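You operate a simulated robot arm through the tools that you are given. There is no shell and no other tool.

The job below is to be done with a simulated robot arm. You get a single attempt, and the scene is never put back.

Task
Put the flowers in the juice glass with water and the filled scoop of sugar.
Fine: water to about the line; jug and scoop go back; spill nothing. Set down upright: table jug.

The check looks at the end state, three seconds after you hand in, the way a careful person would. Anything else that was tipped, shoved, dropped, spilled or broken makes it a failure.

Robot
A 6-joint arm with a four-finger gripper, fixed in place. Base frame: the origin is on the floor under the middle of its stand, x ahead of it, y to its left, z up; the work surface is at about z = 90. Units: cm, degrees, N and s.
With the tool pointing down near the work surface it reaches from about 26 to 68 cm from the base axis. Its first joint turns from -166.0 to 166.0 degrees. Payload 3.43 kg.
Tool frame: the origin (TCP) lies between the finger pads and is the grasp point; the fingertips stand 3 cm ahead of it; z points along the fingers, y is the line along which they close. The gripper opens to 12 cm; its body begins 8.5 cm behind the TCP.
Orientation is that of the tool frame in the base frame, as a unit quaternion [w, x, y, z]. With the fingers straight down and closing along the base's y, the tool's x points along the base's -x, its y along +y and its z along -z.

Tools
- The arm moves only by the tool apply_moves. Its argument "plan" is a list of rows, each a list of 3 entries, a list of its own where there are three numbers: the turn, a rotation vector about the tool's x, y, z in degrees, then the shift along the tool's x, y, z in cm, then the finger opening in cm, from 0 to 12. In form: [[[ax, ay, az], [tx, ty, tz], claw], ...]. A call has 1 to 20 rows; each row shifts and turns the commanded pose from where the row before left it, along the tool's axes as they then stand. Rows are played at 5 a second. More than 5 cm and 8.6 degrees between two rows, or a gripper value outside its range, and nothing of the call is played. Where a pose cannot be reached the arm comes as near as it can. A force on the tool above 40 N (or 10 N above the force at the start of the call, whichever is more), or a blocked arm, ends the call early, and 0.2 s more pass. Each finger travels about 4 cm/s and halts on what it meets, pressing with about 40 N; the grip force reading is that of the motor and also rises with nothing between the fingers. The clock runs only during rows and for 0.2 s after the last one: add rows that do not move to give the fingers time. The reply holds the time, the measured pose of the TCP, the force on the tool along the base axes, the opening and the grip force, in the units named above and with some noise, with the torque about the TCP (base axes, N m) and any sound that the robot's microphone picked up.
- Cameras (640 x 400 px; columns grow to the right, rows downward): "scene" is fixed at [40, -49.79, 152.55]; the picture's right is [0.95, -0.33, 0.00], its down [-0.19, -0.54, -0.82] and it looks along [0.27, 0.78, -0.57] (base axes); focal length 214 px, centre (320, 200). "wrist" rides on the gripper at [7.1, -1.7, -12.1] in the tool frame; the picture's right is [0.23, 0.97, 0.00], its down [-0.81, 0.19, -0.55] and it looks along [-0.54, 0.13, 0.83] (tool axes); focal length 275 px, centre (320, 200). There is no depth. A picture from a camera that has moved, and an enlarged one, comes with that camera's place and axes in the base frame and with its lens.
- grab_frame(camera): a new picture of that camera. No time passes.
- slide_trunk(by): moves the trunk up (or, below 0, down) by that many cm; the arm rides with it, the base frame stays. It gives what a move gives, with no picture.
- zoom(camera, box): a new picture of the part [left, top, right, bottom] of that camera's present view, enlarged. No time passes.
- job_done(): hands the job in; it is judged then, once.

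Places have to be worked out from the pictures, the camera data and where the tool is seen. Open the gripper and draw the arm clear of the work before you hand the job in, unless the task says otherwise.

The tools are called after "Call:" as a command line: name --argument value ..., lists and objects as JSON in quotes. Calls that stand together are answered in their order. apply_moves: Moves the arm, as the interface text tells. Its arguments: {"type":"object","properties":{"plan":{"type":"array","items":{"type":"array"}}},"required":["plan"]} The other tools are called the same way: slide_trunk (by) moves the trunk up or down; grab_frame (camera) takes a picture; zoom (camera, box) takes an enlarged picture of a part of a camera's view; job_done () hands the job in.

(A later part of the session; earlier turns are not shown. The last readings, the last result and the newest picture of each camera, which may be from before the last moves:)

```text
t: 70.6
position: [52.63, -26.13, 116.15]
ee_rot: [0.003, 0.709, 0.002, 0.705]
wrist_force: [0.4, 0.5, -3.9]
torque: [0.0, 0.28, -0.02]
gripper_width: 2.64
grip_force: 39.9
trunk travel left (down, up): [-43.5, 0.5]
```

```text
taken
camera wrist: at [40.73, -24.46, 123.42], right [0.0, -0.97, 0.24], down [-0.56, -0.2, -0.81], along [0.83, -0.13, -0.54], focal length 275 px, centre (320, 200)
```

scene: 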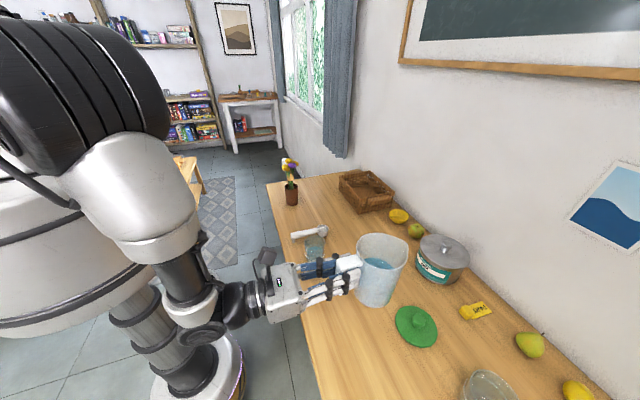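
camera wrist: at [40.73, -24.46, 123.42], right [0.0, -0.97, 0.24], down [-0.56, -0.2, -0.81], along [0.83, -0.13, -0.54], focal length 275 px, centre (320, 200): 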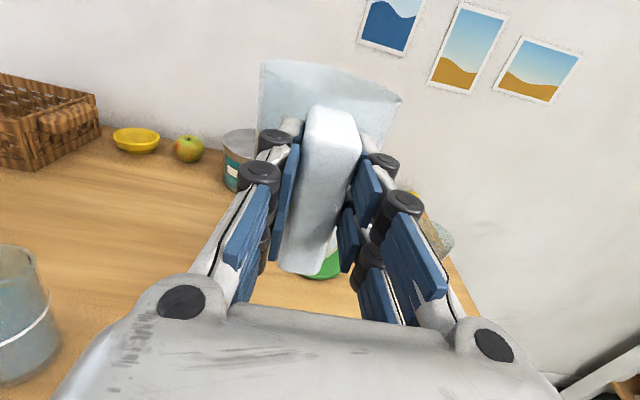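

The camera readout puts the jug exactly over its original spot. Lowering: fast part first, then slow to about 0.45 cm above contact.

Call:
apply_moves --plan '[[[0, 0, 0], [-0.5, 0, 0], 0], [[0, 0, 0], [-1, 0, 0], 0], [[0, 0, 0], [-1, 0, 0], 0], [[0, 0, 0], [-1, 0, 0], 0], [[0, 0, 0], [-1, 0, 0], 0], [[0, 0, 0], [-1, 0, 0], 0], [[0, 0, 0], [-1, 0, 0], 0], [[0, 0, 0], [-1, 0, 0], 0], [[0, 0, 0], [-1, 0, 0], 0], [[0, 0, 0], [-1, 0, 0], 0], [[0, 0, 0], [-1, 0, 0], 0], [[0, 0, 0], [-1, 0, 0], 0], [[0, 0, 0], [-1, 0, 0], 0], [[0, 0, 0], [-1, 0, 0], 0], [[0, 0, 0], [-0.8, 0, 0], 0], [[0, 0, 0], [-0.6, 0, 0], 0], [[0, 0, 0], [-0.4, 0, 0], 0], [[0, 0, 0], [-0.2, 0, 0], 0], [[0, 0, 0], [0, 0, 0], 0]]'

Call:
zoom --camera "scene" --box '[280, 250, 440, 370]'

Call:
grab_frame --camera "wrist"

```text
t: 74.6
position: [52.56, -26.42, 100.83]
ee_rot: [0.003, 0.71, 0.003, 0.704]
wrist_force: [0.2, 0.5, -4.7]
torque: [0.0, 0.29, 0.02]
gripper_width: 2.62
grip_force: 40.2
trunk travel left (down, up): [-43.5, 0.5]
```

```text
3.33 times, centred on (360, 310) of scene
camera zoom: at [40.0, -49.79, 152.55], right [0.95, -0.33, 0.0], down [-0.19, -0.54, -0.82], along [0.27, 0.78, -0.57], focal length 715 px, centre (187, -167)
```

zoom: 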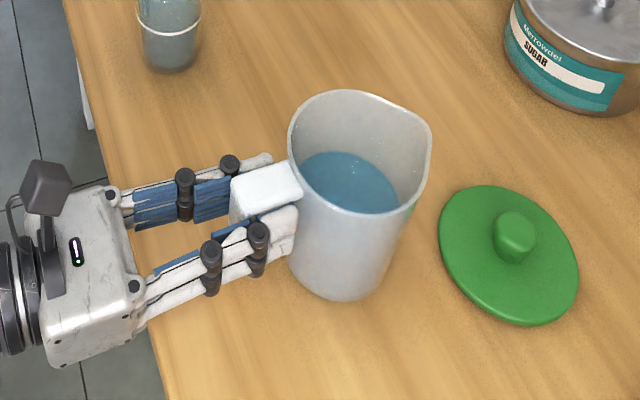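

```text
taken
camera wrist: at [40.69, -24.57, 107.96], right [0.0, -0.97, 0.24], down [-0.56, -0.2, -0.81], along [0.83, -0.13, -0.54], focal length 275 px, centre (320, 200)
```

wrist: 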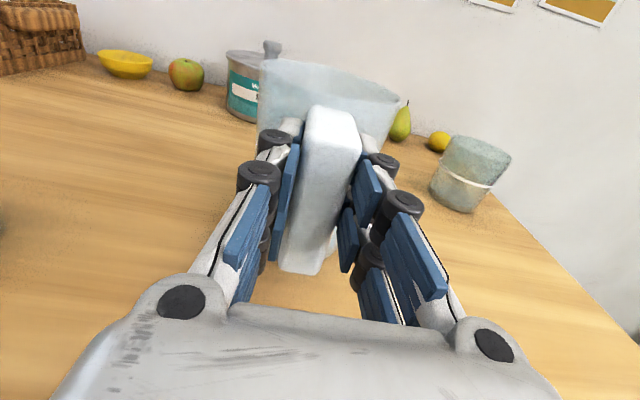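

Half a centimetre to go; lowering in 1 mm steps to touch down.

Call:
apply_moves --plan '[[[0, 0, 0], [-0.1, 0, 0], 0], [[0, 0, 0], [-0.1, 0, 0], 0], [[0, 0, 0], [-0.1, 0, 0], 0], [[0, 0, 0], [-0.1, 0, 0], 0], [[0, 0, 0], [-0.07, 0, 0], 0], [[0, 0, 0], [0, 0, 0], 0], [[0, 0, 0], [0, 0, 0], 0]]'

Call:
zoom --camera "scene" --box '[320, 270, 420, 350]'

Call:
zoom --camera "wrist" --box '[220, 60, 420, 300]'

```text
t: 76.2
position: [52.44, -26.42, 100.35]
ee_rot: [0.003, 0.709, 0.003, 0.705]
wrist_force: [0.1, -0.9, -4.1]
torque: [0.0, 0.23, -0.01]
gripper_width: 2.63
grip_force: 40.0
trunk travel left (down, up): [-43.5, 0.5]
```

```text
5.00 times, centred on (370, 310) of scene
camera zoom: at [40.0, -49.79, 152.55], right [0.95, -0.33, 0.0], down [-0.19, -0.54, -0.82], along [0.27, 0.78, -0.57], focal length 1072 px, centre (70, -350)
```

zoom: 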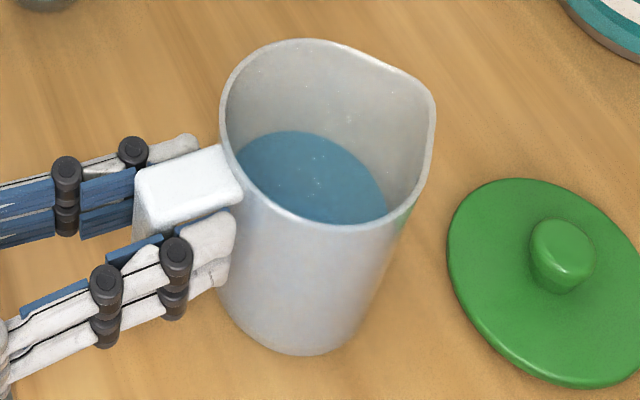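

```text
1.67 times, centred on (320, 180) of wrist
camera zoom: at [40.65, -24.56, 107.58], right [0.0, -0.97, 0.24], down [-0.56, -0.2, -0.81], along [0.83, -0.13, -0.54], focal length 459 px, centre (320, 233)
```

zoom: 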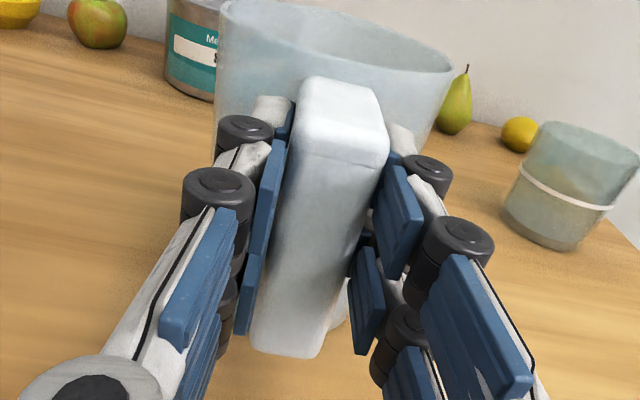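

Weight is still carried; continue 1 mm steps until the table takes it.

Call:
apply_moves --plan '[[[0, 0, 0], [-0.1, 0, 0], 0], [[0, 0, 0], [-0.1, 0, 0], 0], [[0, 0, 0], [0, 0, 0], 0]]'

```text
t: 77.0
position: [52.58, -26.39, 100.3]
ee_rot: [0.004, 0.708, 0.003, 0.706]
wrist_force: [2.1, 0.8, 5.4]
torque: [0.47, -0.93, -0.03]
gripper_width: 2.63
grip_force: 40.1
trunk travel left (down, up): [-43.5, 0.5]
```

The table has taken the weight (slight downward press). I ease up a hair and open the fingers slowly.

Call:
apply_moves --plan '[[[0, 0, 0], [0.06, 0, 0], 0], [[0, 0, 0], [0, 0, 0], 0], [[0, 0, 0], [0, 0, 0], 2.6], [[0, 0, 0], [0, 0, 0], 2.9], [[0, 0, 0], [0, 0, 0], 3.3], [[0, 0, 0], [0, 0, 0], 4], [[0, 0, 0], [0, 0, 0], 5], [[0, 0, 0], [0, 0, 0], 6.5], [[0, 0, 0], [0, 0, 0], 8], [[0, 0, 0], [0, 0, 0], 9.5], [[0, 0, 0], [0, 0, 0], 11], [[0, 0, 0], [0, 0, 0], 12], [[0, 0, 0], [0, 0, 0], 12]]'

Call:
zoom --camera "scene" --box '[280, 250, 440, 370]'

Call:
grab_frame --camera "wrist"

```text
t: 79.8
position: [52.48, -26.35, 100.16]
ee_rot: [0.002, 0.709, 0.003, 0.705]
wrist_force: [-0.4, 0.1, 0.7]
torque: [0.0, 0.01, 0.0]
gripper_width: 11.96
grip_force: 0.2
trunk travel left (down, up): [-43.5, 0.5]
```

```text
3.33 times, centred on (360, 310) of scene
camera zoom: at [40.0, -49.79, 152.55], right [0.95, -0.33, 0.0], down [-0.19, -0.54, -0.82], along [0.27, 0.78, -0.57], focal length 715 px, centre (187, -167)
```

zoom: 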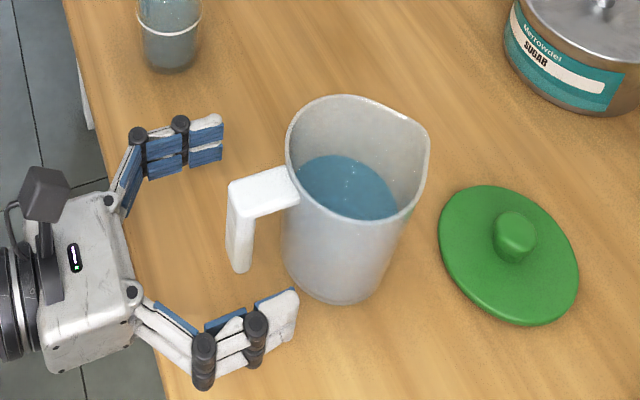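

```text
taken
camera wrist: at [40.51, -24.63, 107.41], right [0.0, -0.97, 0.24], down [-0.56, -0.2, -0.81], along [0.83, -0.13, -0.54], focal length 275 px, centre (320, 200)
```

wrist: 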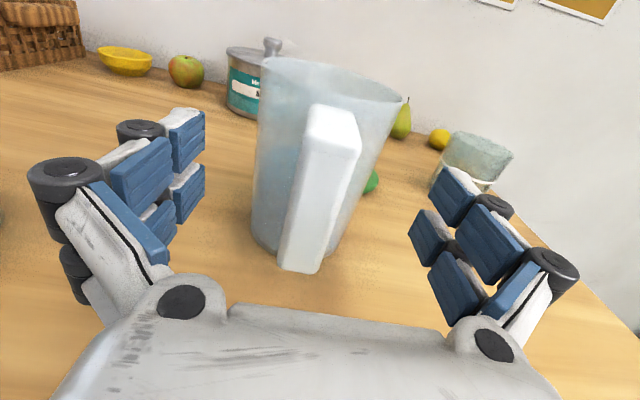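

The jug stands upright where it was, handle free. I back straight off along the tool axis, then raise.

Call:
apply_moves --plan '[[[0, 0, 0], [0, 0, -2], 12], [[0, 0, 0], [0, 0, -3], 12], [[0, 0, 0], [0, 0, -3], 12], [[0, 0, 0], [0, 0, -2], 12], [[0, 0, 0], [3, 0, 0], 12], [[0, 0, 0], [4, 0, 0], 12], [[0, 0, 0], [4, 0, 0], 12], [[0, 0, 0], [3, 0, 0], 12], [[0, 0, 0], [0, 0, 0], 12]]'

Call:
grab_frame --camera "scene"

Call:
zoom --camera "scene" --box '[320, 270, 420, 350]'

Call:
grab_frame --camera "wrist"

```text
t: 81.8
position: [42.63, -26.12, 114.31]
ee_rot: [0.004, 0.709, 0.003, 0.705]
wrist_force: [0.4, -0.4, -0.4]
torque: [-0.01, -0.02, 0.0]
gripper_width: 12.01
grip_force: 0.0
trunk travel left (down, up): [-43.5, 0.5]
```

```text
taken
```

scene: 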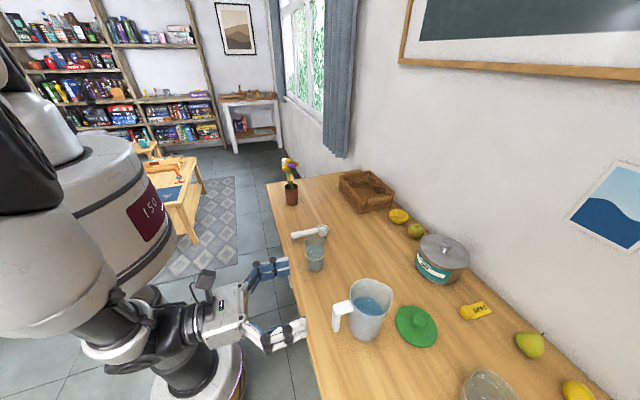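

```text
5.00 times, centred on (370, 310) of scene
camera zoom: at [40.0, -49.79, 152.55], right [0.95, -0.33, 0.0], down [-0.19, -0.54, -0.82], along [0.27, 0.78, -0.57], focal length 1072 px, centre (70, -350)
```

zoom: 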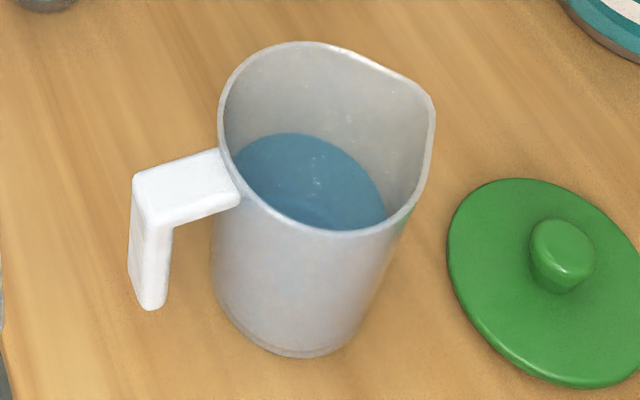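

```text
taken
camera wrist: at [30.71, -24.34, 121.53], right [0.0, -0.97, 0.24], down [-0.56, -0.2, -0.81], along [0.83, -0.13, -0.54], focal length 275 px, centre (320, 200)
```

wrist: 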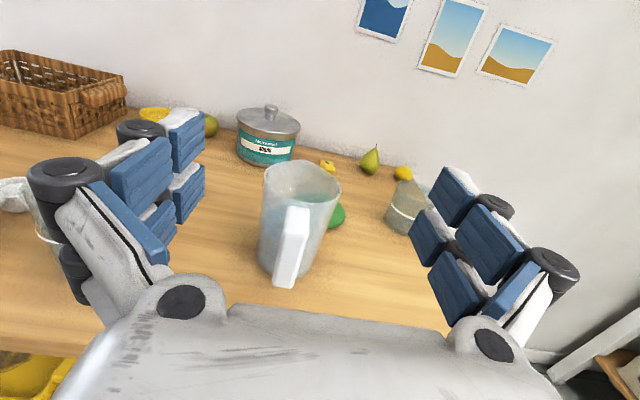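

Jug restored to its exact place. Next the scoop: I move forward to x≈52.5 and across at z≈114 to y≈11.3, above the scoop handle, keeping the tool horizontal.

Call:
apply_moves --plan '[[[0, 0, 0], [0, 0, 3.3], 12], [[0, 0, 0], [0, 0, 3.3], 12], [[0, 0, 0], [0, 0, 3.3], 12], [[0, 0, 0], [0, -4.1, 0], 12], [[0, 0, 0], [0, -4.1, 0], 12], [[0, 0, 0], [0, -4.1, 0], 12], [[0, 0, 0], [0, -4.1, 0], 12], [[0, 0, 0], [0, -4.1, 0], 12], [[0, 0, 0], [0, -4.1, 0], 12], [[0, 0, 0], [0, -4.1, 0], 12], [[0, 0, 0], [0, -4.1, 0], 12], [[0, 0, 0], [0, -4.1, 0], 12], [[0, 0, 0], [0, 0, 0], 12]]'

Call:
grab_frame --camera "wrist"

Call:
grab_frame --camera "scene"

```text
t: 84.6
position: [50.54, -5.74, 114.16]
ee_rot: [0.001, 0.709, 0.005, 0.705]
wrist_force: [0.4, 0.2, -0.4]
torque: [-0.01, -0.01, 0.01]
gripper_width: 12.0
grip_force: 0.1
out of reach, approached as far as the arm can: row 8, 9, 10, 11, 12
trunk travel left (down, up): [-43.5, 0.5]
```

```text
taken
camera wrist: at [38.76, -4.0, 121.36], right [0.01, -0.97, 0.24], down [-0.56, -0.2, -0.81], along [0.83, -0.13, -0.54], focal length 275 px, centre (320, 200)
```

wrist: 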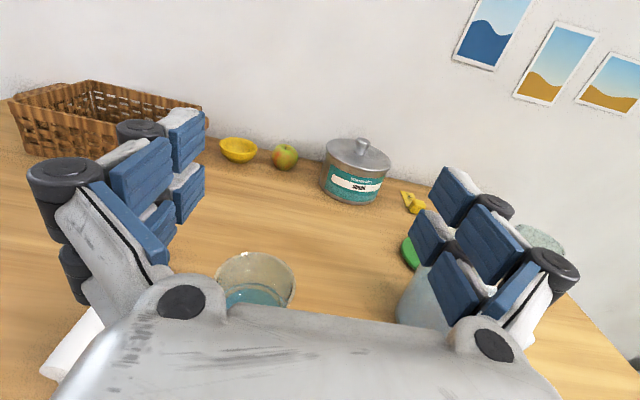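

```text
taken
```

scene: 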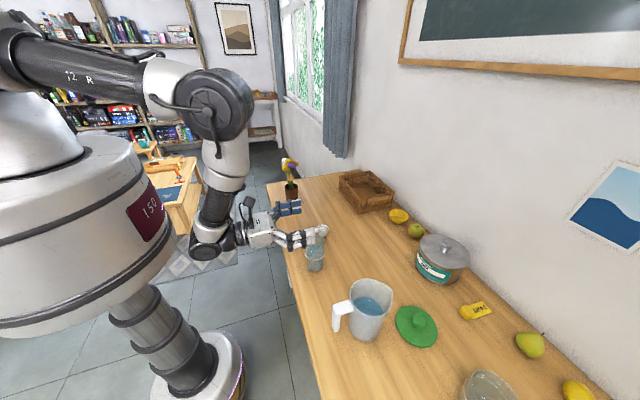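

The horizontal tool can't pass this close to the drum (wrist radius < ~31 cm). I move forward first and check how the commanded pose responds.

Call:
apply_moves --plan '[[[0, 0, 0], [0, 0, 3], 12], [[0, 0, 0], [0, 0, 3], 12], [[0, 0, 0], [0, 0, 0], 12]]'

```text
t: 85.4
position: [56.33, -7.51, 113.83]
ee_rot: [0.001, 0.709, 0.005, 0.705]
wrist_force: [0.1, 0.8, -0.9]
torque: [0.0, -0.03, -0.03]
gripper_width: 12.02
grip_force: 0.1
out of reach, approached as far as the arm can: row 1, 2
trunk travel left (down, up): [-43.5, 0.5]
```

The limit looks like the last joint (camera-up orientation at this azimuth), so for the scoop I'll use the camera-down orientation. First raise to z≈120, then roll the tool −180° about its axis here.

Call:
apply_moves --plan '[[[0, 0, 0], [3, 0, 0], 12], [[0, 0, 0], [3, 0, 0], 12], [[0, 0, -8.5], [0, 0, 0], 12], [[0, 0, -8.5], [0, 0, 0], 12], [[0, 0, -8.5], [0, 0, 0], 12], [[0, 0, -8.5], [0, 0, 0], 12], [[0, 0, -8.5], [0, 0, 0], 12], [[0, 0, -8.5], [0, 0, 0], 12], [[0, 0, -8.5], [0, 0, 0], 12], [[0, 0, -8.5], [0, 0, 0], 12], [[0, 0, -8.5], [0, 0, 0], 12], [[0, 0, -8.5], [0, 0, 0], 12], [[0, 0, -8.5], [0, 0, 0], 12], [[0, 0, -8.5], [0, 0, 0], 12], [[0, 0, -8.5], [0, 0, 0], 12], [[0, 0, -8.5], [0, 0, 0], 12], [[0, 0, 0], [0, 0, 0], 12]]'

Call:
grab_frame --camera "scene"

```text
t: 89.0
position: [56.54, -7.75, 119.9]
ee_rot: [0.607, 0.355, 0.614, 0.357]
wrist_force: [-1.2, -0.5, 0.8]
torque: [0.0, 0.0, 0.02]
gripper_width: 12.0
grip_force: 0.1
trunk travel left (down, up): [-43.5, 0.5]
```

```text
taken
```

scene: 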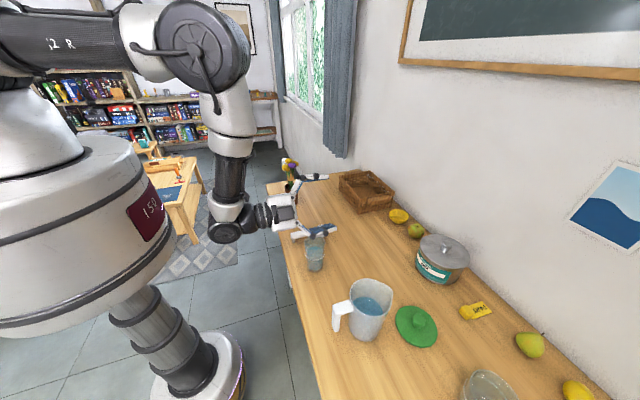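

Continue the roll to camera-down, then shift to y≈11.3 at this height.

Call:
apply_moves --plan '[[[0, 0, -8.5], [0, 0, 0], 12], [[0, 0, -8.5], [0, 0, 0], 12], [[0, 0, -8.5], [0, 0, 0], 12], [[0, 0, -8.5], [0, 0, 0], 12], [[0, 0, -8.5], [0, 0, 0], 12], [[0, 0, -8.5], [0, 0, 0], 12], [[0, 0, -8.5], [0, 0, 0], 12], [[0, 0, -1.4], [0, 0, 0], 12], [[0, 0, 0], [0, 4.7, 0], 12], [[0, 0, 0], [0, 4.7, 0], 12], [[0, 0, 0], [0, 4.7, 0], 12], [[0, 0, 0], [0, 4.7, 0], 12], [[0, 0, 0], [0, 0, 0], 12]]'

Call:
grab_frame --camera "scene"

Call:
grab_frame --camera "wrist"

```text
t: 91.8
position: [54.43, -5.33, 123.66]
ee_rot: [0.699, 0.07, 0.706, 0.093]
wrist_force: [0.5, -1.0, 0.3]
torque: [-0.03, 0.0, -0.01]
gripper_width: 12.0
grip_force: 0.1
out of reach, approached as far as the arm can: row 7, 9, 10, 11, 12
trunk travel left (down, up): [-43.5, 0.5]
```

```text
taken
```

scene: 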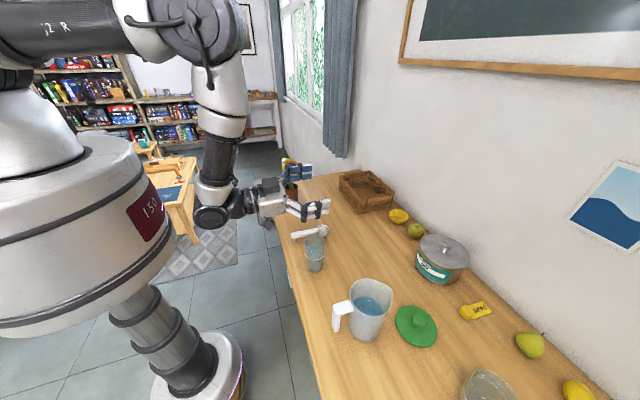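

```text
taken
camera wrist: at [42.46, -5.87, 116.38], right [-0.03, 1.0, 0.0], down [-0.55, -0.02, 0.84], along [0.84, 0.03, 0.55], focal length 275 px, centre (320, 200)
```

wrist: 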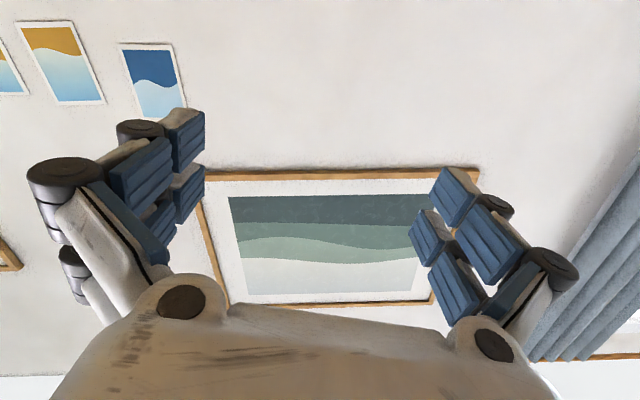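

The limit seems to be a forearm-roll branch: forward-pointing poses at positive azimuth need the other wrist branch. I go back through tool-down here, then will move to y≈11 and pitch forward there.

Call:
apply_moves --plan '[[[0, 8.2, 0], [0, 0, 0], 12], [[0, 8.2, 0], [0, 0, 0], 12], [[0, 8.2, 0], [0, 0, 0], 12], [[0, 8.2, 0], [0, 0, 0], 12], [[0, 8.2, 0], [0, 0, 0], 12], [[0, 8.2, 0], [0, 0, 0], 12], [[0, 8.2, 0], [0, 0, 0], 12], [[0, 8.2, 0], [0, 0, 0], 12], [[0, 8.2, 0], [0, 0, 0], 12], [[0, 8.2, 0], [0, 0, 0], 12], [[0, 8, 0], [0, 0, 0], 12], [[6.6, 0, 0], [0, 0, 0], 12], [[6.6, 0, 0], [0, 0, 0], 12], [[0, 0, 0], [0, 0, 0], 12]]'

Call:
grab_frame --camera "scene"

```text
t: 94.8
position: [55.19, -6.08, 123.9]
ee_rot: [-0.002, -0.003, 1.0, -0.02]
wrist_force: [0.1, 0.4, 1.1]
torque: [0.0, 0.0, -0.02]
gripper_width: 12.0
grip_force: 0.0
out of reach, approached as far as the arm can: row 1
trunk travel left (down, up): [-43.5, 0.5]
```

```text
taken
```

scene: 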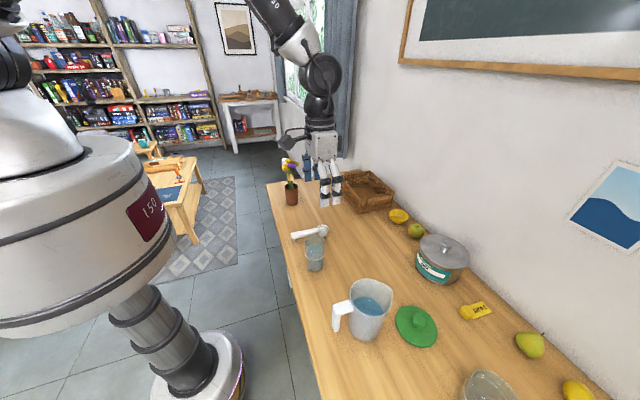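

Tool-down is reached again. Let me inspect the fingers and the scoop closely to choose the grasp.

Call:
zoom --camera "scene" --box '[290, 110, 360, 215]'

Call:
grab_frame --camera "wrist"

Call:
zoom --camera "scene" --box '[285, 218, 335, 243]'

```text
3.81 times, centred on (325, 162) of scene
camera zoom: at [40.0, -49.79, 152.55], right [0.95, -0.33, 0.0], down [-0.19, -0.54, -0.82], along [0.27, 0.78, -0.57], focal length 817 px, centre (301, 343)
```

zoom: 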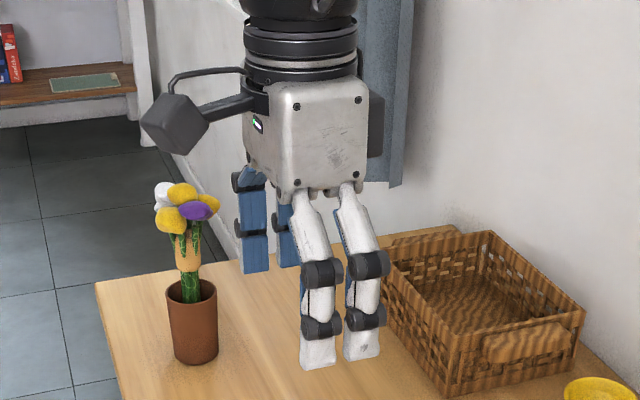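

```text
taken
camera wrist: at [48.3, -7.42, 135.98], right [-0.24, 0.97, -0.04], down [0.81, 0.22, 0.54], along [0.53, 0.1, -0.84], focal length 275 px, centre (320, 200)
```

wrist: 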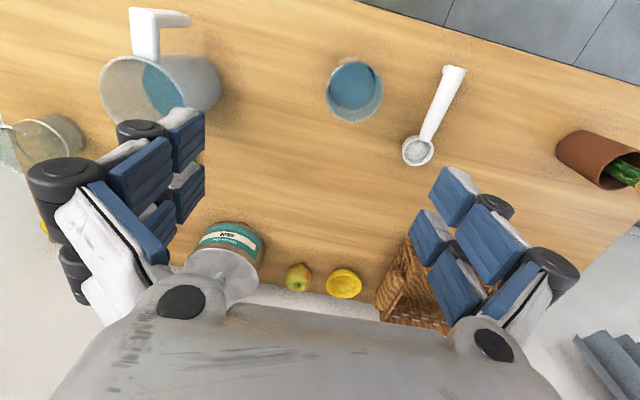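

```text
12.80 times, centred on (310, 230) of scene
camera zoom: at [40.0, -49.79, 152.55], right [0.95, -0.33, 0.0], down [-0.19, -0.54, -0.82], along [0.27, 0.78, -0.57], focal length 2745 px, centre (448, -190)
```

zoom: 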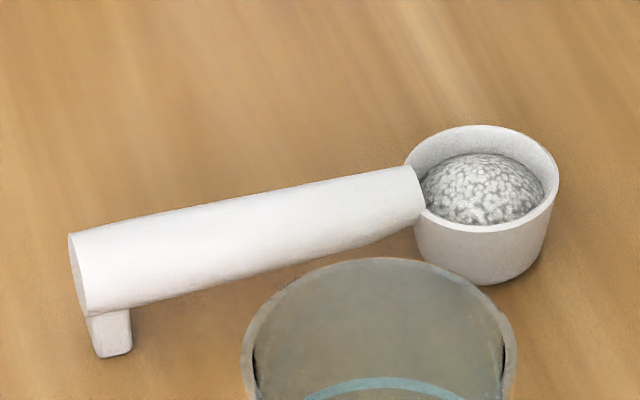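

The handle is a tapered cylinder lying along x, with the heaped sugar level with the rim. I prefer a top-down grasp and a roll about the handle axis; I test that dump pose empty-handed first (yaw −40°, then roll 110° about the handle direction) at z≈120.

Call:
apply_moves --plan '[[[0, 0, 0], [2.33, 2.7, 1.33], 12], [[0, 0, 0], [2.33, 2.7, 1.33], 12], [[0, 0, 0], [2.33, 2.7, 1.33], 12], [[0, 0, 8], [0, 0, 0], 12], [[0, 0, 8], [0, 0, 0], 12], [[0, 0, 8], [0, 0, 0], 12], [[0, 0, 8], [0, 0, 0], 12], [[0, 0, 8], [0, 0, 0], 12], [[0, 0, 0], [0, 0, 0], 12]]'

Call:
apply_moves --plan '[[[-8.4, 0, 0], [0, 0, 0], 12], [[-8.4, 0, 0], [0, 0, 0], 12], [[-8.4, 0, 0], [0, 0, 0], 12], [[-8.4, 0, 0], [0, 0, 0], 12], [[-8.4, 0, 0], [0, 0, 0], 12], [[-8.4, 0, 0], [0, 0, 0], 12], [[-8.4, 0, 0], [0, 0, 0], 12], [[-8.4, 0, 0], [0, 0, 0], 12], [[-8.4, 0, 0], [0, 0, 0], 12], [[-8.4, 0, 0], [0, 0, 0], 12], [[-8.4, 0, 0], [0, 0, 0], 12], [[-8.4, 0, 0], [0, 0, 0], 12], [[-8.4, 0, 0], [0, 0, 0], 12], [[0, 0, 0], [0, 0, 0], 12]]'

Call:
grab_frame --camera "scene"

```text
t: 96.8
position: [48.21, 1.79, 119.61]
ee_rot: [0.004, 0.339, 0.941, -0.02]
wrist_force: [-0.3, 0.2, 0.3]
torque: [0.0, 0.04, -0.01]
gripper_width: 12.03
grip_force: 0.0
trunk travel left (down, up): [-43.5, 0.5]
```

```text
t: 99.8
position: [48.16, 1.75, 119.61]
ee_rot: [0.278, 0.192, 0.56, 0.756]
wrist_force: [-0.3, 0.5, 0.7]
torque: [0.0, -0.03, -0.01]
gripper_width: 11.99
grip_force: 0.0
trunk travel left (down, up): [-43.5, 0.5]
```

```text
taken
```

scene: 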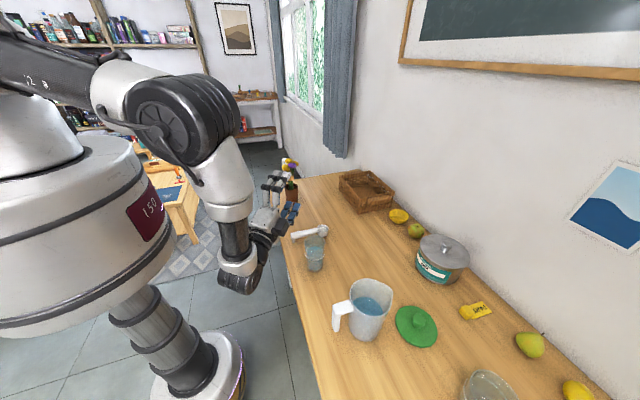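

Reached 109° of roll cleanly. I test 25° more.

Call:
apply_moves --plan '[[[-8.4, 0, 0], [0, 0, 0], 12], [[-8.4, 0, 0], [0, 0, 0], 12], [[-8.4, 0, 0], [0, 0, 0], 12], [[0, 0, 0], [0, 0, 0], 12]]'

Call:
grab_frame --camera "scene"

```text
t: 100.8
position: [48.58, 1.43, 119.52]
ee_rot: [0.288, 0.174, 0.513, 0.79]
wrist_force: [-0.4, 0.4, -0.2]
torque: [-0.01, 0.0, -0.03]
gripper_width: 12.03
grip_force: 0.0
out of reach, approached as far as the arm can: row 1, 2, 3
trunk travel left (down, up): [-43.5, 0.5]
```

```text
taken
```

scene: 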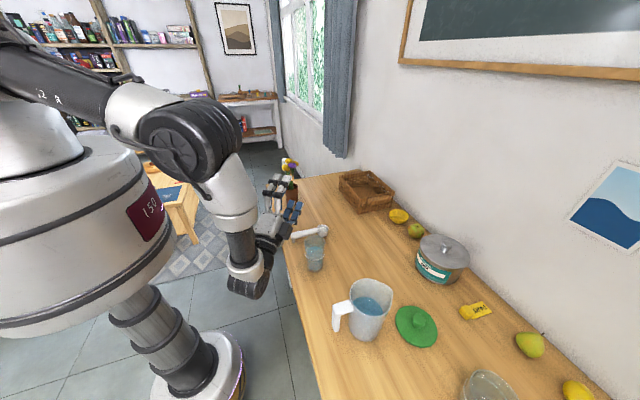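

Roll is limited to ~114° that way. A horizontal, end-on grasp along the handle allows a full 180° roll with the last joint alone, so I'll use that. I undo the test rotation back to tool-down and unyaw.

Call:
apply_moves --plan '[[[8.4, 0, 0], [0, 0, 0], 12], [[8.4, 0, 0], [0, 0, 0], 12], [[8.4, 0, 0], [0, 0, 0], 12], [[8.4, 0, 0], [0, 0, 0], 12], [[8.4, 0, 0], [0, 0, 0], 12], [[8.4, 0, 0], [0, 0, 0], 12], [[8.4, 0, 0], [0, 0, 0], 12], [[8.4, 0, 0], [0, 0, 0], 12], [[8.4, 0, 0], [0, 0, 0], 12], [[8.4, 0, 0], [0, 0, 0], 12], [[8.4, 0, 0], [0, 0, 0], 12], [[8.4, 0, 0], [0, 0, 0], 12], [[8.4, 0, 0], [0, 0, 0], 12], [[5, 0, 0], [0, 0, 0], 12], [[0, 0, 0], [0, 0, 0], 12]]'

Call:
apply_moves --plan '[[[0, 0, -8], [0, 0, 0], 12], [[0, 0, -8], [0, 0, 0], 12], [[0, 0, -8], [0, 0, 0], 12], [[0, 0, -8], [0, 0, 0], 12], [[0, 0, -8], [0, 0, 0], 12], [[0, 0, 0], [0, 0, 0], 12]]'

```text
t: 104.0
position: [48.72, 1.39, 119.4]
ee_rot: [0.012, 0.336, 0.942, -0.003]
wrist_force: [-0.2, -0.2, 0.0]
torque: [0.0, -0.04, 0.0]
gripper_width: 12.0
grip_force: 0.1
trunk travel left (down, up): [-43.5, 0.5]
```

```text
t: 105.4
position: [48.53, 1.32, 119.31]
ee_rot: [0.01, -0.007, 1.0, -0.006]
wrist_force: [0.3, 0.3, -0.4]
torque: [-0.02, 0.03, 0.02]
gripper_width: 12.0
grip_force: 0.0
trunk travel left (down, up): [-43.5, 0.5]
```

Now move above the scoop handle, yaw −25° to pick the other wrist branch, and pitch forward to horizontal at safe height.

Call:
apply_moves --plan '[[[0, 0, 0], [-1.47, 3.33, 0], 12], [[0, 0, 0], [-1.47, 3.33, 0], 12], [[0, 0, 0], [-1.47, 3.33, 0], 12], [[0, 0, 8.3], [0, 0, 0], 12], [[0, 0, 8.3], [0, 0, 0], 12], [[0, 0, 8.3], [0, 0, 0], 12], [[0, -8.2, 0], [0, 0, 0], 12], [[0, -8.2, 0], [0, 0, 0], 12], [[0, -8.2, 0], [0, 0, 0], 12], [[0, -8.2, 0], [0, 0, 0], 12], [[0, -8.2, 0], [0, 0, 0], 12], [[0, -8.2, 0], [0, 0, 0], 12], [[0, -8.2, 0], [0, 0, 0], 12], [[0, -8.2, 0], [0, 0, 0], 12], [[0, -8.2, 0], [0, 0, 0], 12], [[0, -8.2, 0], [0, 0, 0], 12], [[0, -8, 0], [0, 0, 0], 12], [[0, 0, 0], [0, 0, 0], 12]]'

Call:
grab_frame --camera "scene"

```text
t: 109.2
position: [59.89, 16.95, 122.0]
ee_rot: [0.699, 0.146, 0.683, -0.154]
wrist_force: [-0.2, -0.5, 0.7]
torque: [-0.05, 0.01, 0.0]
gripper_width: 11.99
grip_force: 0.0
out of reach, approached as far as the arm can: row 12, 13, 14, 15, 16, 17
trunk travel left (down, up): [-43.5, 0.5]
```

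```text
taken
```

scene: 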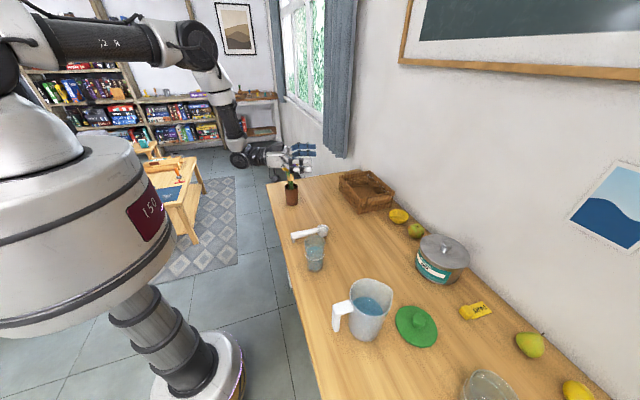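

The arm reached heading −24° but had to shift outward to (60,17,122). I yaw back to heading 0 here and see how far in I can come.

Call:
apply_moves --plan '[[[-8.2, 0, 0], [0, 0, 0], 12], [[-8.2, 0, 0], [0, 0, 0], 12], [[-8.2, 0, 0], [0, 0, 0], 12], [[0, 0, 0], [0, 0, 0], 12]]'

Call:
apply_moves --plan '[[[0, 0, 0], [0, -2, -2], 12], [[0, 0, 0], [0, -2, -2], 12], [[0, 0, 0], [0, -1.6, -2], 12], [[0, 0, 0], [0, 0, 0], 12]]'

Call:
grab_frame --camera "scene"

```text
t: 110.2
position: [66.7, 22.77, 122.19]
ee_rot: [0.714, -0.012, 0.7, -0.014]
wrist_force: [-0.5, 0.3, 0.5]
torque: [0.02, -0.03, -0.01]
gripper_width: 11.99
grip_force: 0.0
out of reach, approached as far as the arm can: row 1, 2, 3
trunk travel left (down, up): [-43.5, 0.5]
```

```text
t: 111.2
position: [66.87, 22.77, 122.27]
ee_rot: [0.714, -0.012, 0.7, -0.015]
wrist_force: [0.3, 0.2, 1.1]
torque: [0.0, 0.02, -0.02]
gripper_width: 11.99
grip_force: 0.0
out of reach, approached as far as the arm can: row 1, 2, 3
trunk travel left (down, up): [-43.5, 0.5]
```

```text
taken
```

scene: 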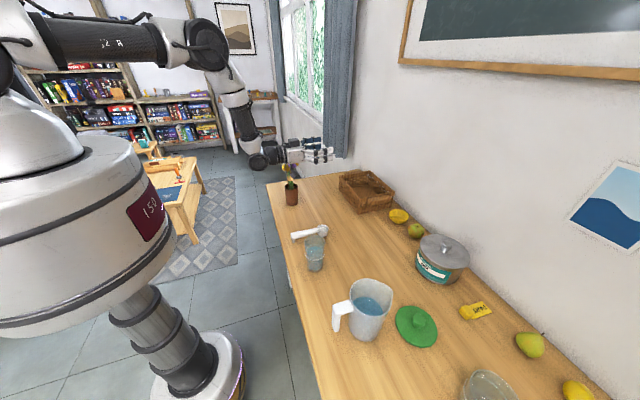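

Forward-horizontal poses on this side are restricted, so I'll use the top-down grasp with the tested ~113° roll. I pitch back to tool-down here (clear of everything at z≈122).

Call:
apply_moves --plan '[[[0, 8.2, 0], [0, 0, 0], 12], [[0, 8.2, 0], [0, 0, 0], 12], [[0, 8.2, 0], [0, 0, 0], 12], [[0, 8.2, 0], [0, 0, 0], 12], [[0, 8.2, 0], [0, 0, 0], 12], [[0, 8.2, 0], [0, 0, 0], 12], [[0, 8.2, 0], [0, 0, 0], 12], [[0, 8.2, 0], [0, 0, 0], 12], [[0, 8.2, 0], [0, 0, 0], 12], [[0, 8.2, 0], [0, 0, 0], 12], [[0, 7, 0], [0, 0, 0], 12], [[0, 0, 0], [0, 0, 0], 12]]'

Call:
grab_frame --camera "scene"

```text
t: 113.8
position: [66.97, 22.86, 122.44]
ee_rot: [0.018, -0.003, 1.0, -0.005]
wrist_force: [-0.3, 0.5, -0.5]
torque: [-0.01, 0.02, -0.01]
gripper_width: 12.0
grip_force: 0.0
out of reach, approached as far as the arm can: row 1
trunk travel left (down, up): [-43.5, 0.5]
```

```text
taken
```

scene: 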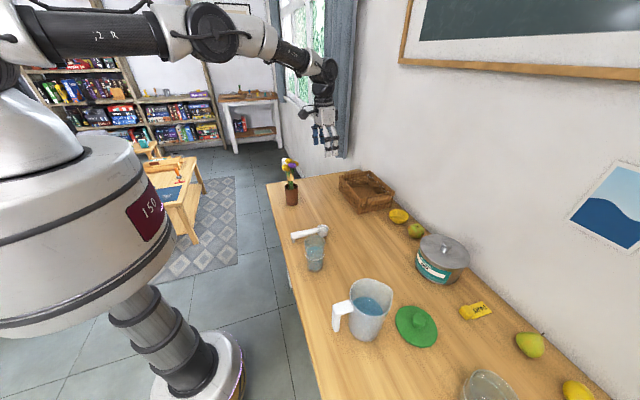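

Tool-down again. Move above the scoop handle at z≈112 and correct the 2° pitch error.

Call:
apply_moves --plan '[[[0, 2, 0], [0, 0, 0], 12], [[0, 0, 0], [2.5, -2.3, 2], 12], [[0, 0, 0], [2.5, -2.3, 2], 12], [[0, 0, 0], [2.5, -2.3, 2], 12], [[0, 0, 0], [2.5, -2.3, 2], 12], [[0, 0, 0], [2.5, -2.3, 2], 12], [[0, 0, 0], [0, 0, 0], 12]]'

Call:
grab_frame --camera "wrist"

Call:
zoom --camera "wrist" --box '[200, 20, 440, 170]'

```text
t: 115.4
position: [54.4, 11.19, 112.3]
ee_rot: [0.002, -0.003, 1.0, -0.007]
wrist_force: [-0.3, 1.1, 0.4]
torque: [-0.02, 0.02, -0.03]
gripper_width: 12.0
grip_force: 0.1
trunk travel left (down, up): [-43.5, 0.5]
```

```text
taken
camera wrist: at [47.34, 9.52, 124.43], right [-0.24, 0.97, -0.01], down [0.81, 0.2, 0.55], along [0.54, 0.12, -0.83], focal length 275 px, centre (320, 200)
```

wrist: 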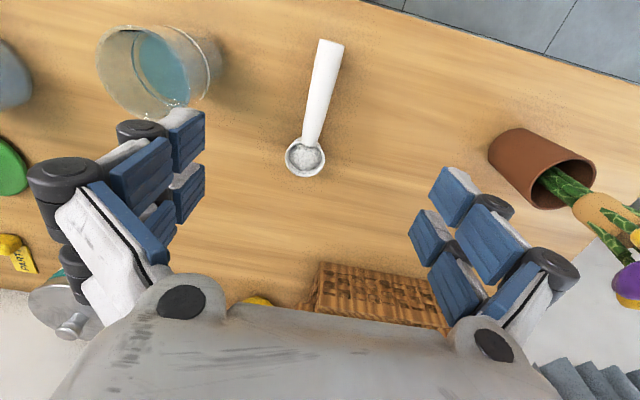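

```text
2.67 times, centred on (320, 95) of wrist
camera zoom: at [47.34, 9.52, 124.43], right [-0.24, 0.97, -0.01], down [0.81, 0.2, 0.55], along [0.54, 0.12, -0.83], focal length 734 px, centre (320, 480)
```

zoom: 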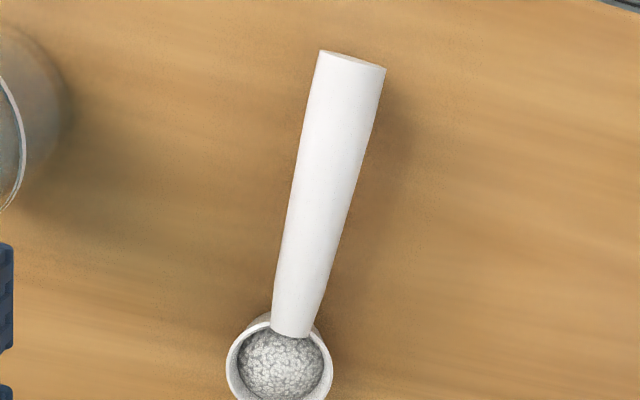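

Handle runs along x at y≈10.8 from x≈49.1 to 59.5, cup centre ≈(61.6,10.7). I descend with open fingers to z≈98 over (54.2,10.8) and check.

Call:
apply_moves --plan '[[[0, 0, 0], [0.2, -0.4, 3.5], 12], [[0, 0, 0], [0, 0, 3.8], 12], [[0, 0, 0], [0, 0, 3.8], 12], [[0, 0, 0], [0, 0, 3], 12], [[0, 0, 0], [0, 0, 0], 12]]'

Call:
grab_frame --camera "wrist"

Call:
zoom --camera "scene" --box '[270, 170, 350, 260]'

```text
t: 116.6
position: [54.63, 10.63, 98.25]
ee_rot: [0.002, -0.003, 1.0, -0.006]
wrist_force: [-0.1, 0.5, 0.5]
torque: [0.0, 0.0, 0.01]
gripper_width: 12.0
grip_force: 0.1
trunk travel left (down, up): [-43.5, 0.5]
```

```text
taken
camera wrist: at [47.43, 9.02, 110.4], right [-0.24, 0.97, -0.01], down [0.81, 0.2, 0.55], along [0.54, 0.12, -0.83], focal length 275 px, centre (320, 200)
```

wrist: 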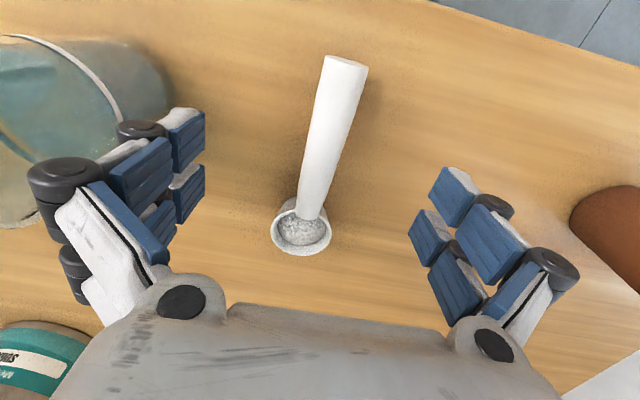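

```text
4.44 times, centred on (310, 215) of scene
camera zoom: at [40.0, -49.79, 152.55], right [0.95, -0.33, 0.0], down [-0.19, -0.54, -0.82], along [0.27, 0.78, -0.57], focal length 953 px, centre (364, 133)
```

zoom: 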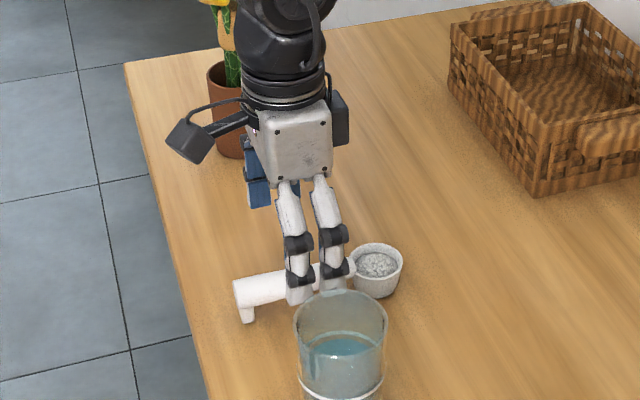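

Handle is centred between the fingers. Lower the last 4 cm to z≈94.2.

Call:
apply_moves --plan '[[[0, 0, 0], [0, 0.05, 1.2], 12], [[0, 0, 0], [0, 0, 1.2], 12], [[0, 0, 0], [0, 0, 0.9], 12], [[0, 0, 0], [0, 0, 0.6], 12], [[0, 0, 0], [0, 0, 0.2], 12], [[0, 0, 0], [0, 0, 0], 12]]'

Call:
zoom --camera "scene" --box '[280, 195, 340, 255]'

Call:
grab_frame --camera "wrist"

```text
t: 118.0
position: [54.59, 10.67, 94.34]
ee_rot: [0.002, -0.003, 1.0, -0.006]
wrist_force: [-0.4, 0.3, 0.6]
torque: [0.01, 0.01, 0.02]
gripper_width: 12.0
grip_force: 0.1
trunk travel left (down, up): [-43.5, 0.5]
```

```text
6.67 times, centred on (310, 225) of scene
camera zoom: at [40.0, -49.79, 152.55], right [0.95, -0.33, 0.0], down [-0.19, -0.54, -0.82], along [0.27, 0.78, -0.57], focal length 1430 px, centre (387, 33)
```

zoom: 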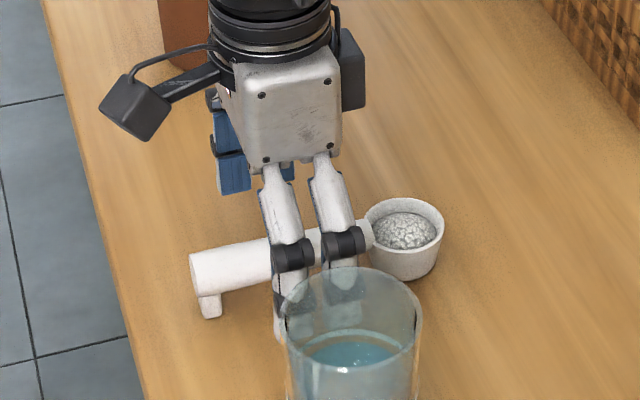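

```text
taken
camera wrist: at [47.52, 9.08, 106.41], right [-0.24, 0.97, -0.01], down [0.81, 0.2, 0.55], along [0.54, 0.12, -0.83], focal length 275 px, centre (320, 200)
```

wrist: 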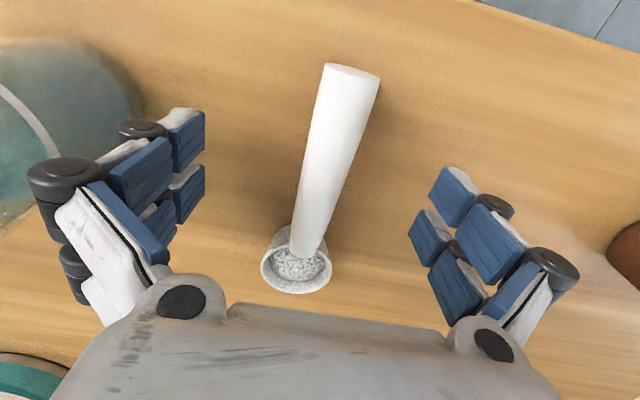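

No contact; closing slowly on the handle.

Call:
apply_moves --plan '[[[0, 0, 0], [0, 0, 0], 10], [[0, 0, 0], [0, 0, 0], 8], [[0, 0, 0], [0, 0, 0], 6], [[0, 0, 0], [0, 0, 0], 5], [[0, 0, 0], [0, 0, 0], 4], [[0, 0, 0], [0, 0, 0], 3.4], [[0, 0, 0], [0, 0, 0], 2.8], [[0, 0, 0], [0, 0, 0], 2.2], [[0, 0, 0], [0, 0, 0], 1.6], [[0, 0, 0], [0, 0, 0], 1], [[0, 0, 0], [0, 0, 0], 0.5], [[0, 0, 0], [0, 0, 0], 0], [[0, 0, 0], [0, 0, 0], 0]]'

Call:
zoom --camera "scene" --box '[280, 195, 340, 255]'

Call:
grab_frame --camera "wrist"

```text
t: 120.8
position: [54.57, 10.63, 94.31]
ee_rot: [0.002, -0.002, 1.0, -0.006]
wrist_force: [0.3, -0.6, -0.2]
torque: [-0.01, -0.01, -0.02]
gripper_width: 2.47
grip_force: 39.9
trunk travel left (down, up): [-43.5, 0.5]
```

```text
6.67 times, centred on (310, 225) of scene
camera zoom: at [40.0, -49.79, 152.55], right [0.95, -0.33, 0.0], down [-0.19, -0.54, -0.82], along [0.27, 0.78, -0.57], focal length 1430 px, centre (387, 33)
```

zoom: 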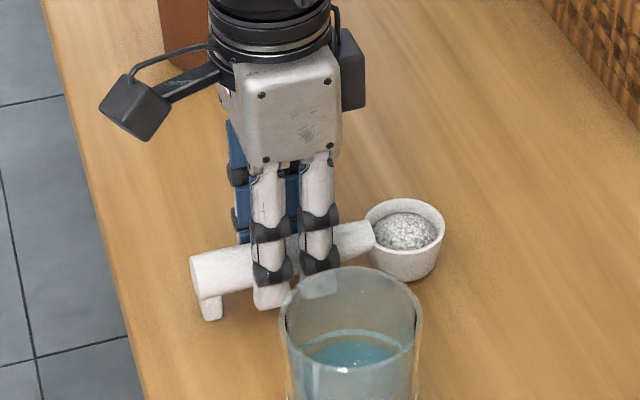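

```text
taken
camera wrist: at [47.52, 9.09, 106.41], right [-0.24, 0.97, -0.01], down [0.81, 0.2, 0.55], along [0.54, 0.12, -0.83], focal length 275 px, centre (320, 200)
```

wrist: 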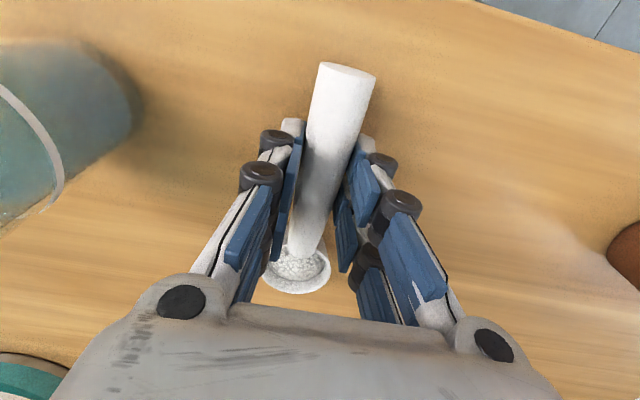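

Gripped (2.47 cm, 40 N). Lift gently 1.5 cm and check that the scoop stays level.

Call:
apply_moves --plan '[[[0, 0, 0], [0, 0, -0.2], 0], [[0, 0, 0], [0, 0, -0.3], 0], [[0, 0, 0], [0, 0, -0.3], 0], [[0, 0, 0], [0, 0, -0.4], 0], [[0, 0, 0], [0, 0, -0.4], 0], [[0, 0, 0], [0, 0, 0], 0]]'

Call:
zoom --camera "scene" --box '[280, 195, 340, 255]'

Call:
grab_frame --camera "wrist"

```text
t: 122.2
position: [54.61, 10.87, 95.91]
ee_rot: [0.002, -0.003, 1.0, -0.006]
wrist_force: [-0.3, 0.2, 0.0]
torque: [-0.01, 0.05, -0.02]
gripper_width: 2.48
grip_force: 39.8
trunk travel left (down, up): [-43.5, 0.5]
```

```text
6.67 times, centred on (310, 225) of scene
camera zoom: at [40.0, -49.79, 152.55], right [0.95, -0.33, 0.0], down [-0.19, -0.54, -0.82], along [0.27, 0.78, -0.57], focal length 1430 px, centre (387, 33)
```

zoom: 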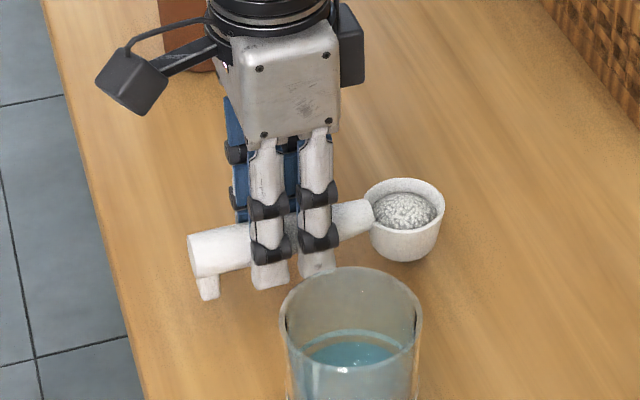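

```text
taken
camera wrist: at [47.52, 9.2, 108.0], right [-0.24, 0.97, -0.01], down [0.81, 0.2, 0.55], along [0.54, 0.12, -0.83], focal length 275 px, centre (320, 200)
```

wrist: 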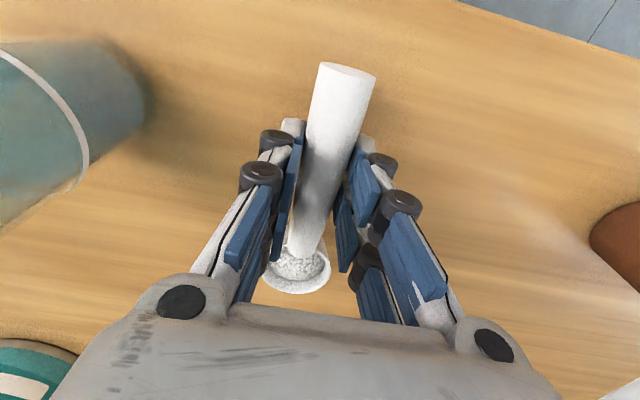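

Sugar is intact and the scoop is level. I lift to about z=113.

Call:
apply_moves --plan '[[[0, 0, 0], [0, 0, -0.6], 0], [[0, 0, 0], [0, 0, -1], 0], [[0, 0, 0], [0, 0, -1.2], 0], [[0, 0, 0], [0, 0, -1.2], 0], [[0, 0, 0], [0, 0, -1.2], 0], [[0, 0, 0], [0, 0, -1.2], 0], [[0, 0, 0], [0, 0, -1.2], 0], [[0, 0, 0], [0, 0, -1.2], 0], [[0, 0, 0], [0, 0, -1.2], 0], [[0, 0, 0], [0, 0, -1.2], 0], [[0, 0, 0], [0, 0, -1.2], 0], [[0, 0, 0], [0, 0, -1.2], 0], [[0, 0, 0], [0, 0, -1.2], 0], [[0, 0, 0], [0, 0, -1.2], 0], [[0, 0, 0], [0, 0, -0.8], 0], [[0, 0, 0], [0, 0, -0.4], 0], [[0, 0, 0], [0, 0, 0], 0]]'

Call:
apply_moves --plan '[[[0, 0, 1.5], [0, 0, 0], 0], [[0, 0, 3], [0, 0, 0], 0], [[0, 0, 3.5], [0, 0, 0], 0], [[0, 0, 3.5], [0, 0, 0], 0], [[0, 0, 3.5], [0, 0, 0], 0], [[0, 0, 3.5], [0, 0, 0], 0], [[0, 0, 3.5], [0, 0, 0], 0], [[0, 0, 3.5], [0, 0, 0], 0], [[0, 0, 3.5], [0, 0, 0], 0], [[0, 0, 3.5], [0, 0, 0], 0], [[0, 0, 3.5], [0, 0, 0], 0], [[0, 0, 3], [0, 0, 0], 0], [[0, 0, 0.5], [0, 0, 0], 0], [[0, 0, 0], [0, 0, 0], 0]]'

Call:
grab_frame --camera "scene"

Call:
grab_frame --camera "wrist"

```text
t: 125.8
position: [54.57, 11.05, 112.97]
ee_rot: [0.002, -0.002, 1.0, -0.005]
wrist_force: [-0.6, 0.7, -0.3]
torque: [0.02, 0.0, 0.0]
gripper_width: 2.48
grip_force: 40.4
trunk travel left (down, up): [-43.5, 0.5]
```

```text
t: 128.8
position: [54.64, 10.99, 113.14]
ee_rot: [0.003, 0.336, 0.942, -0.004]
wrist_force: [1.0, 0.6, -0.9]
torque: [0.02, 0.0, 0.07]
gripper_width: 2.42
grip_force: 40.2
trunk travel left (down, up): [-43.5, 0.5]
```

```text
taken
```

scene: 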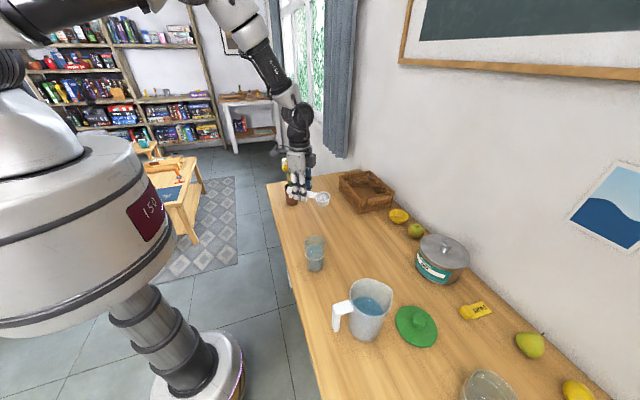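

```text
taken
camera wrist: at [48.06, 14.29, 125.15], right [0.44, 0.9, -0.01], down [0.75, -0.36, 0.56], along [0.5, -0.25, -0.83], focal length 275 px, centre (320, 200)
```

wrist: 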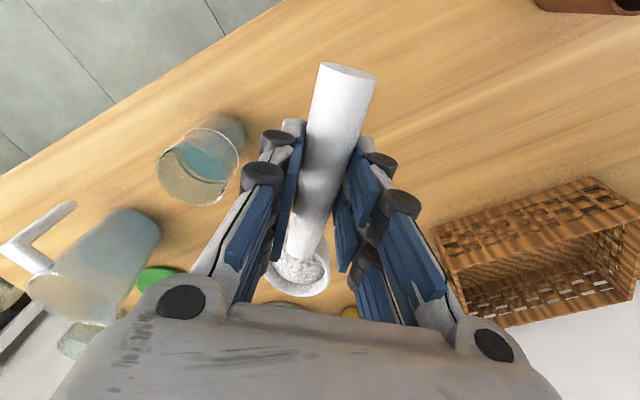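

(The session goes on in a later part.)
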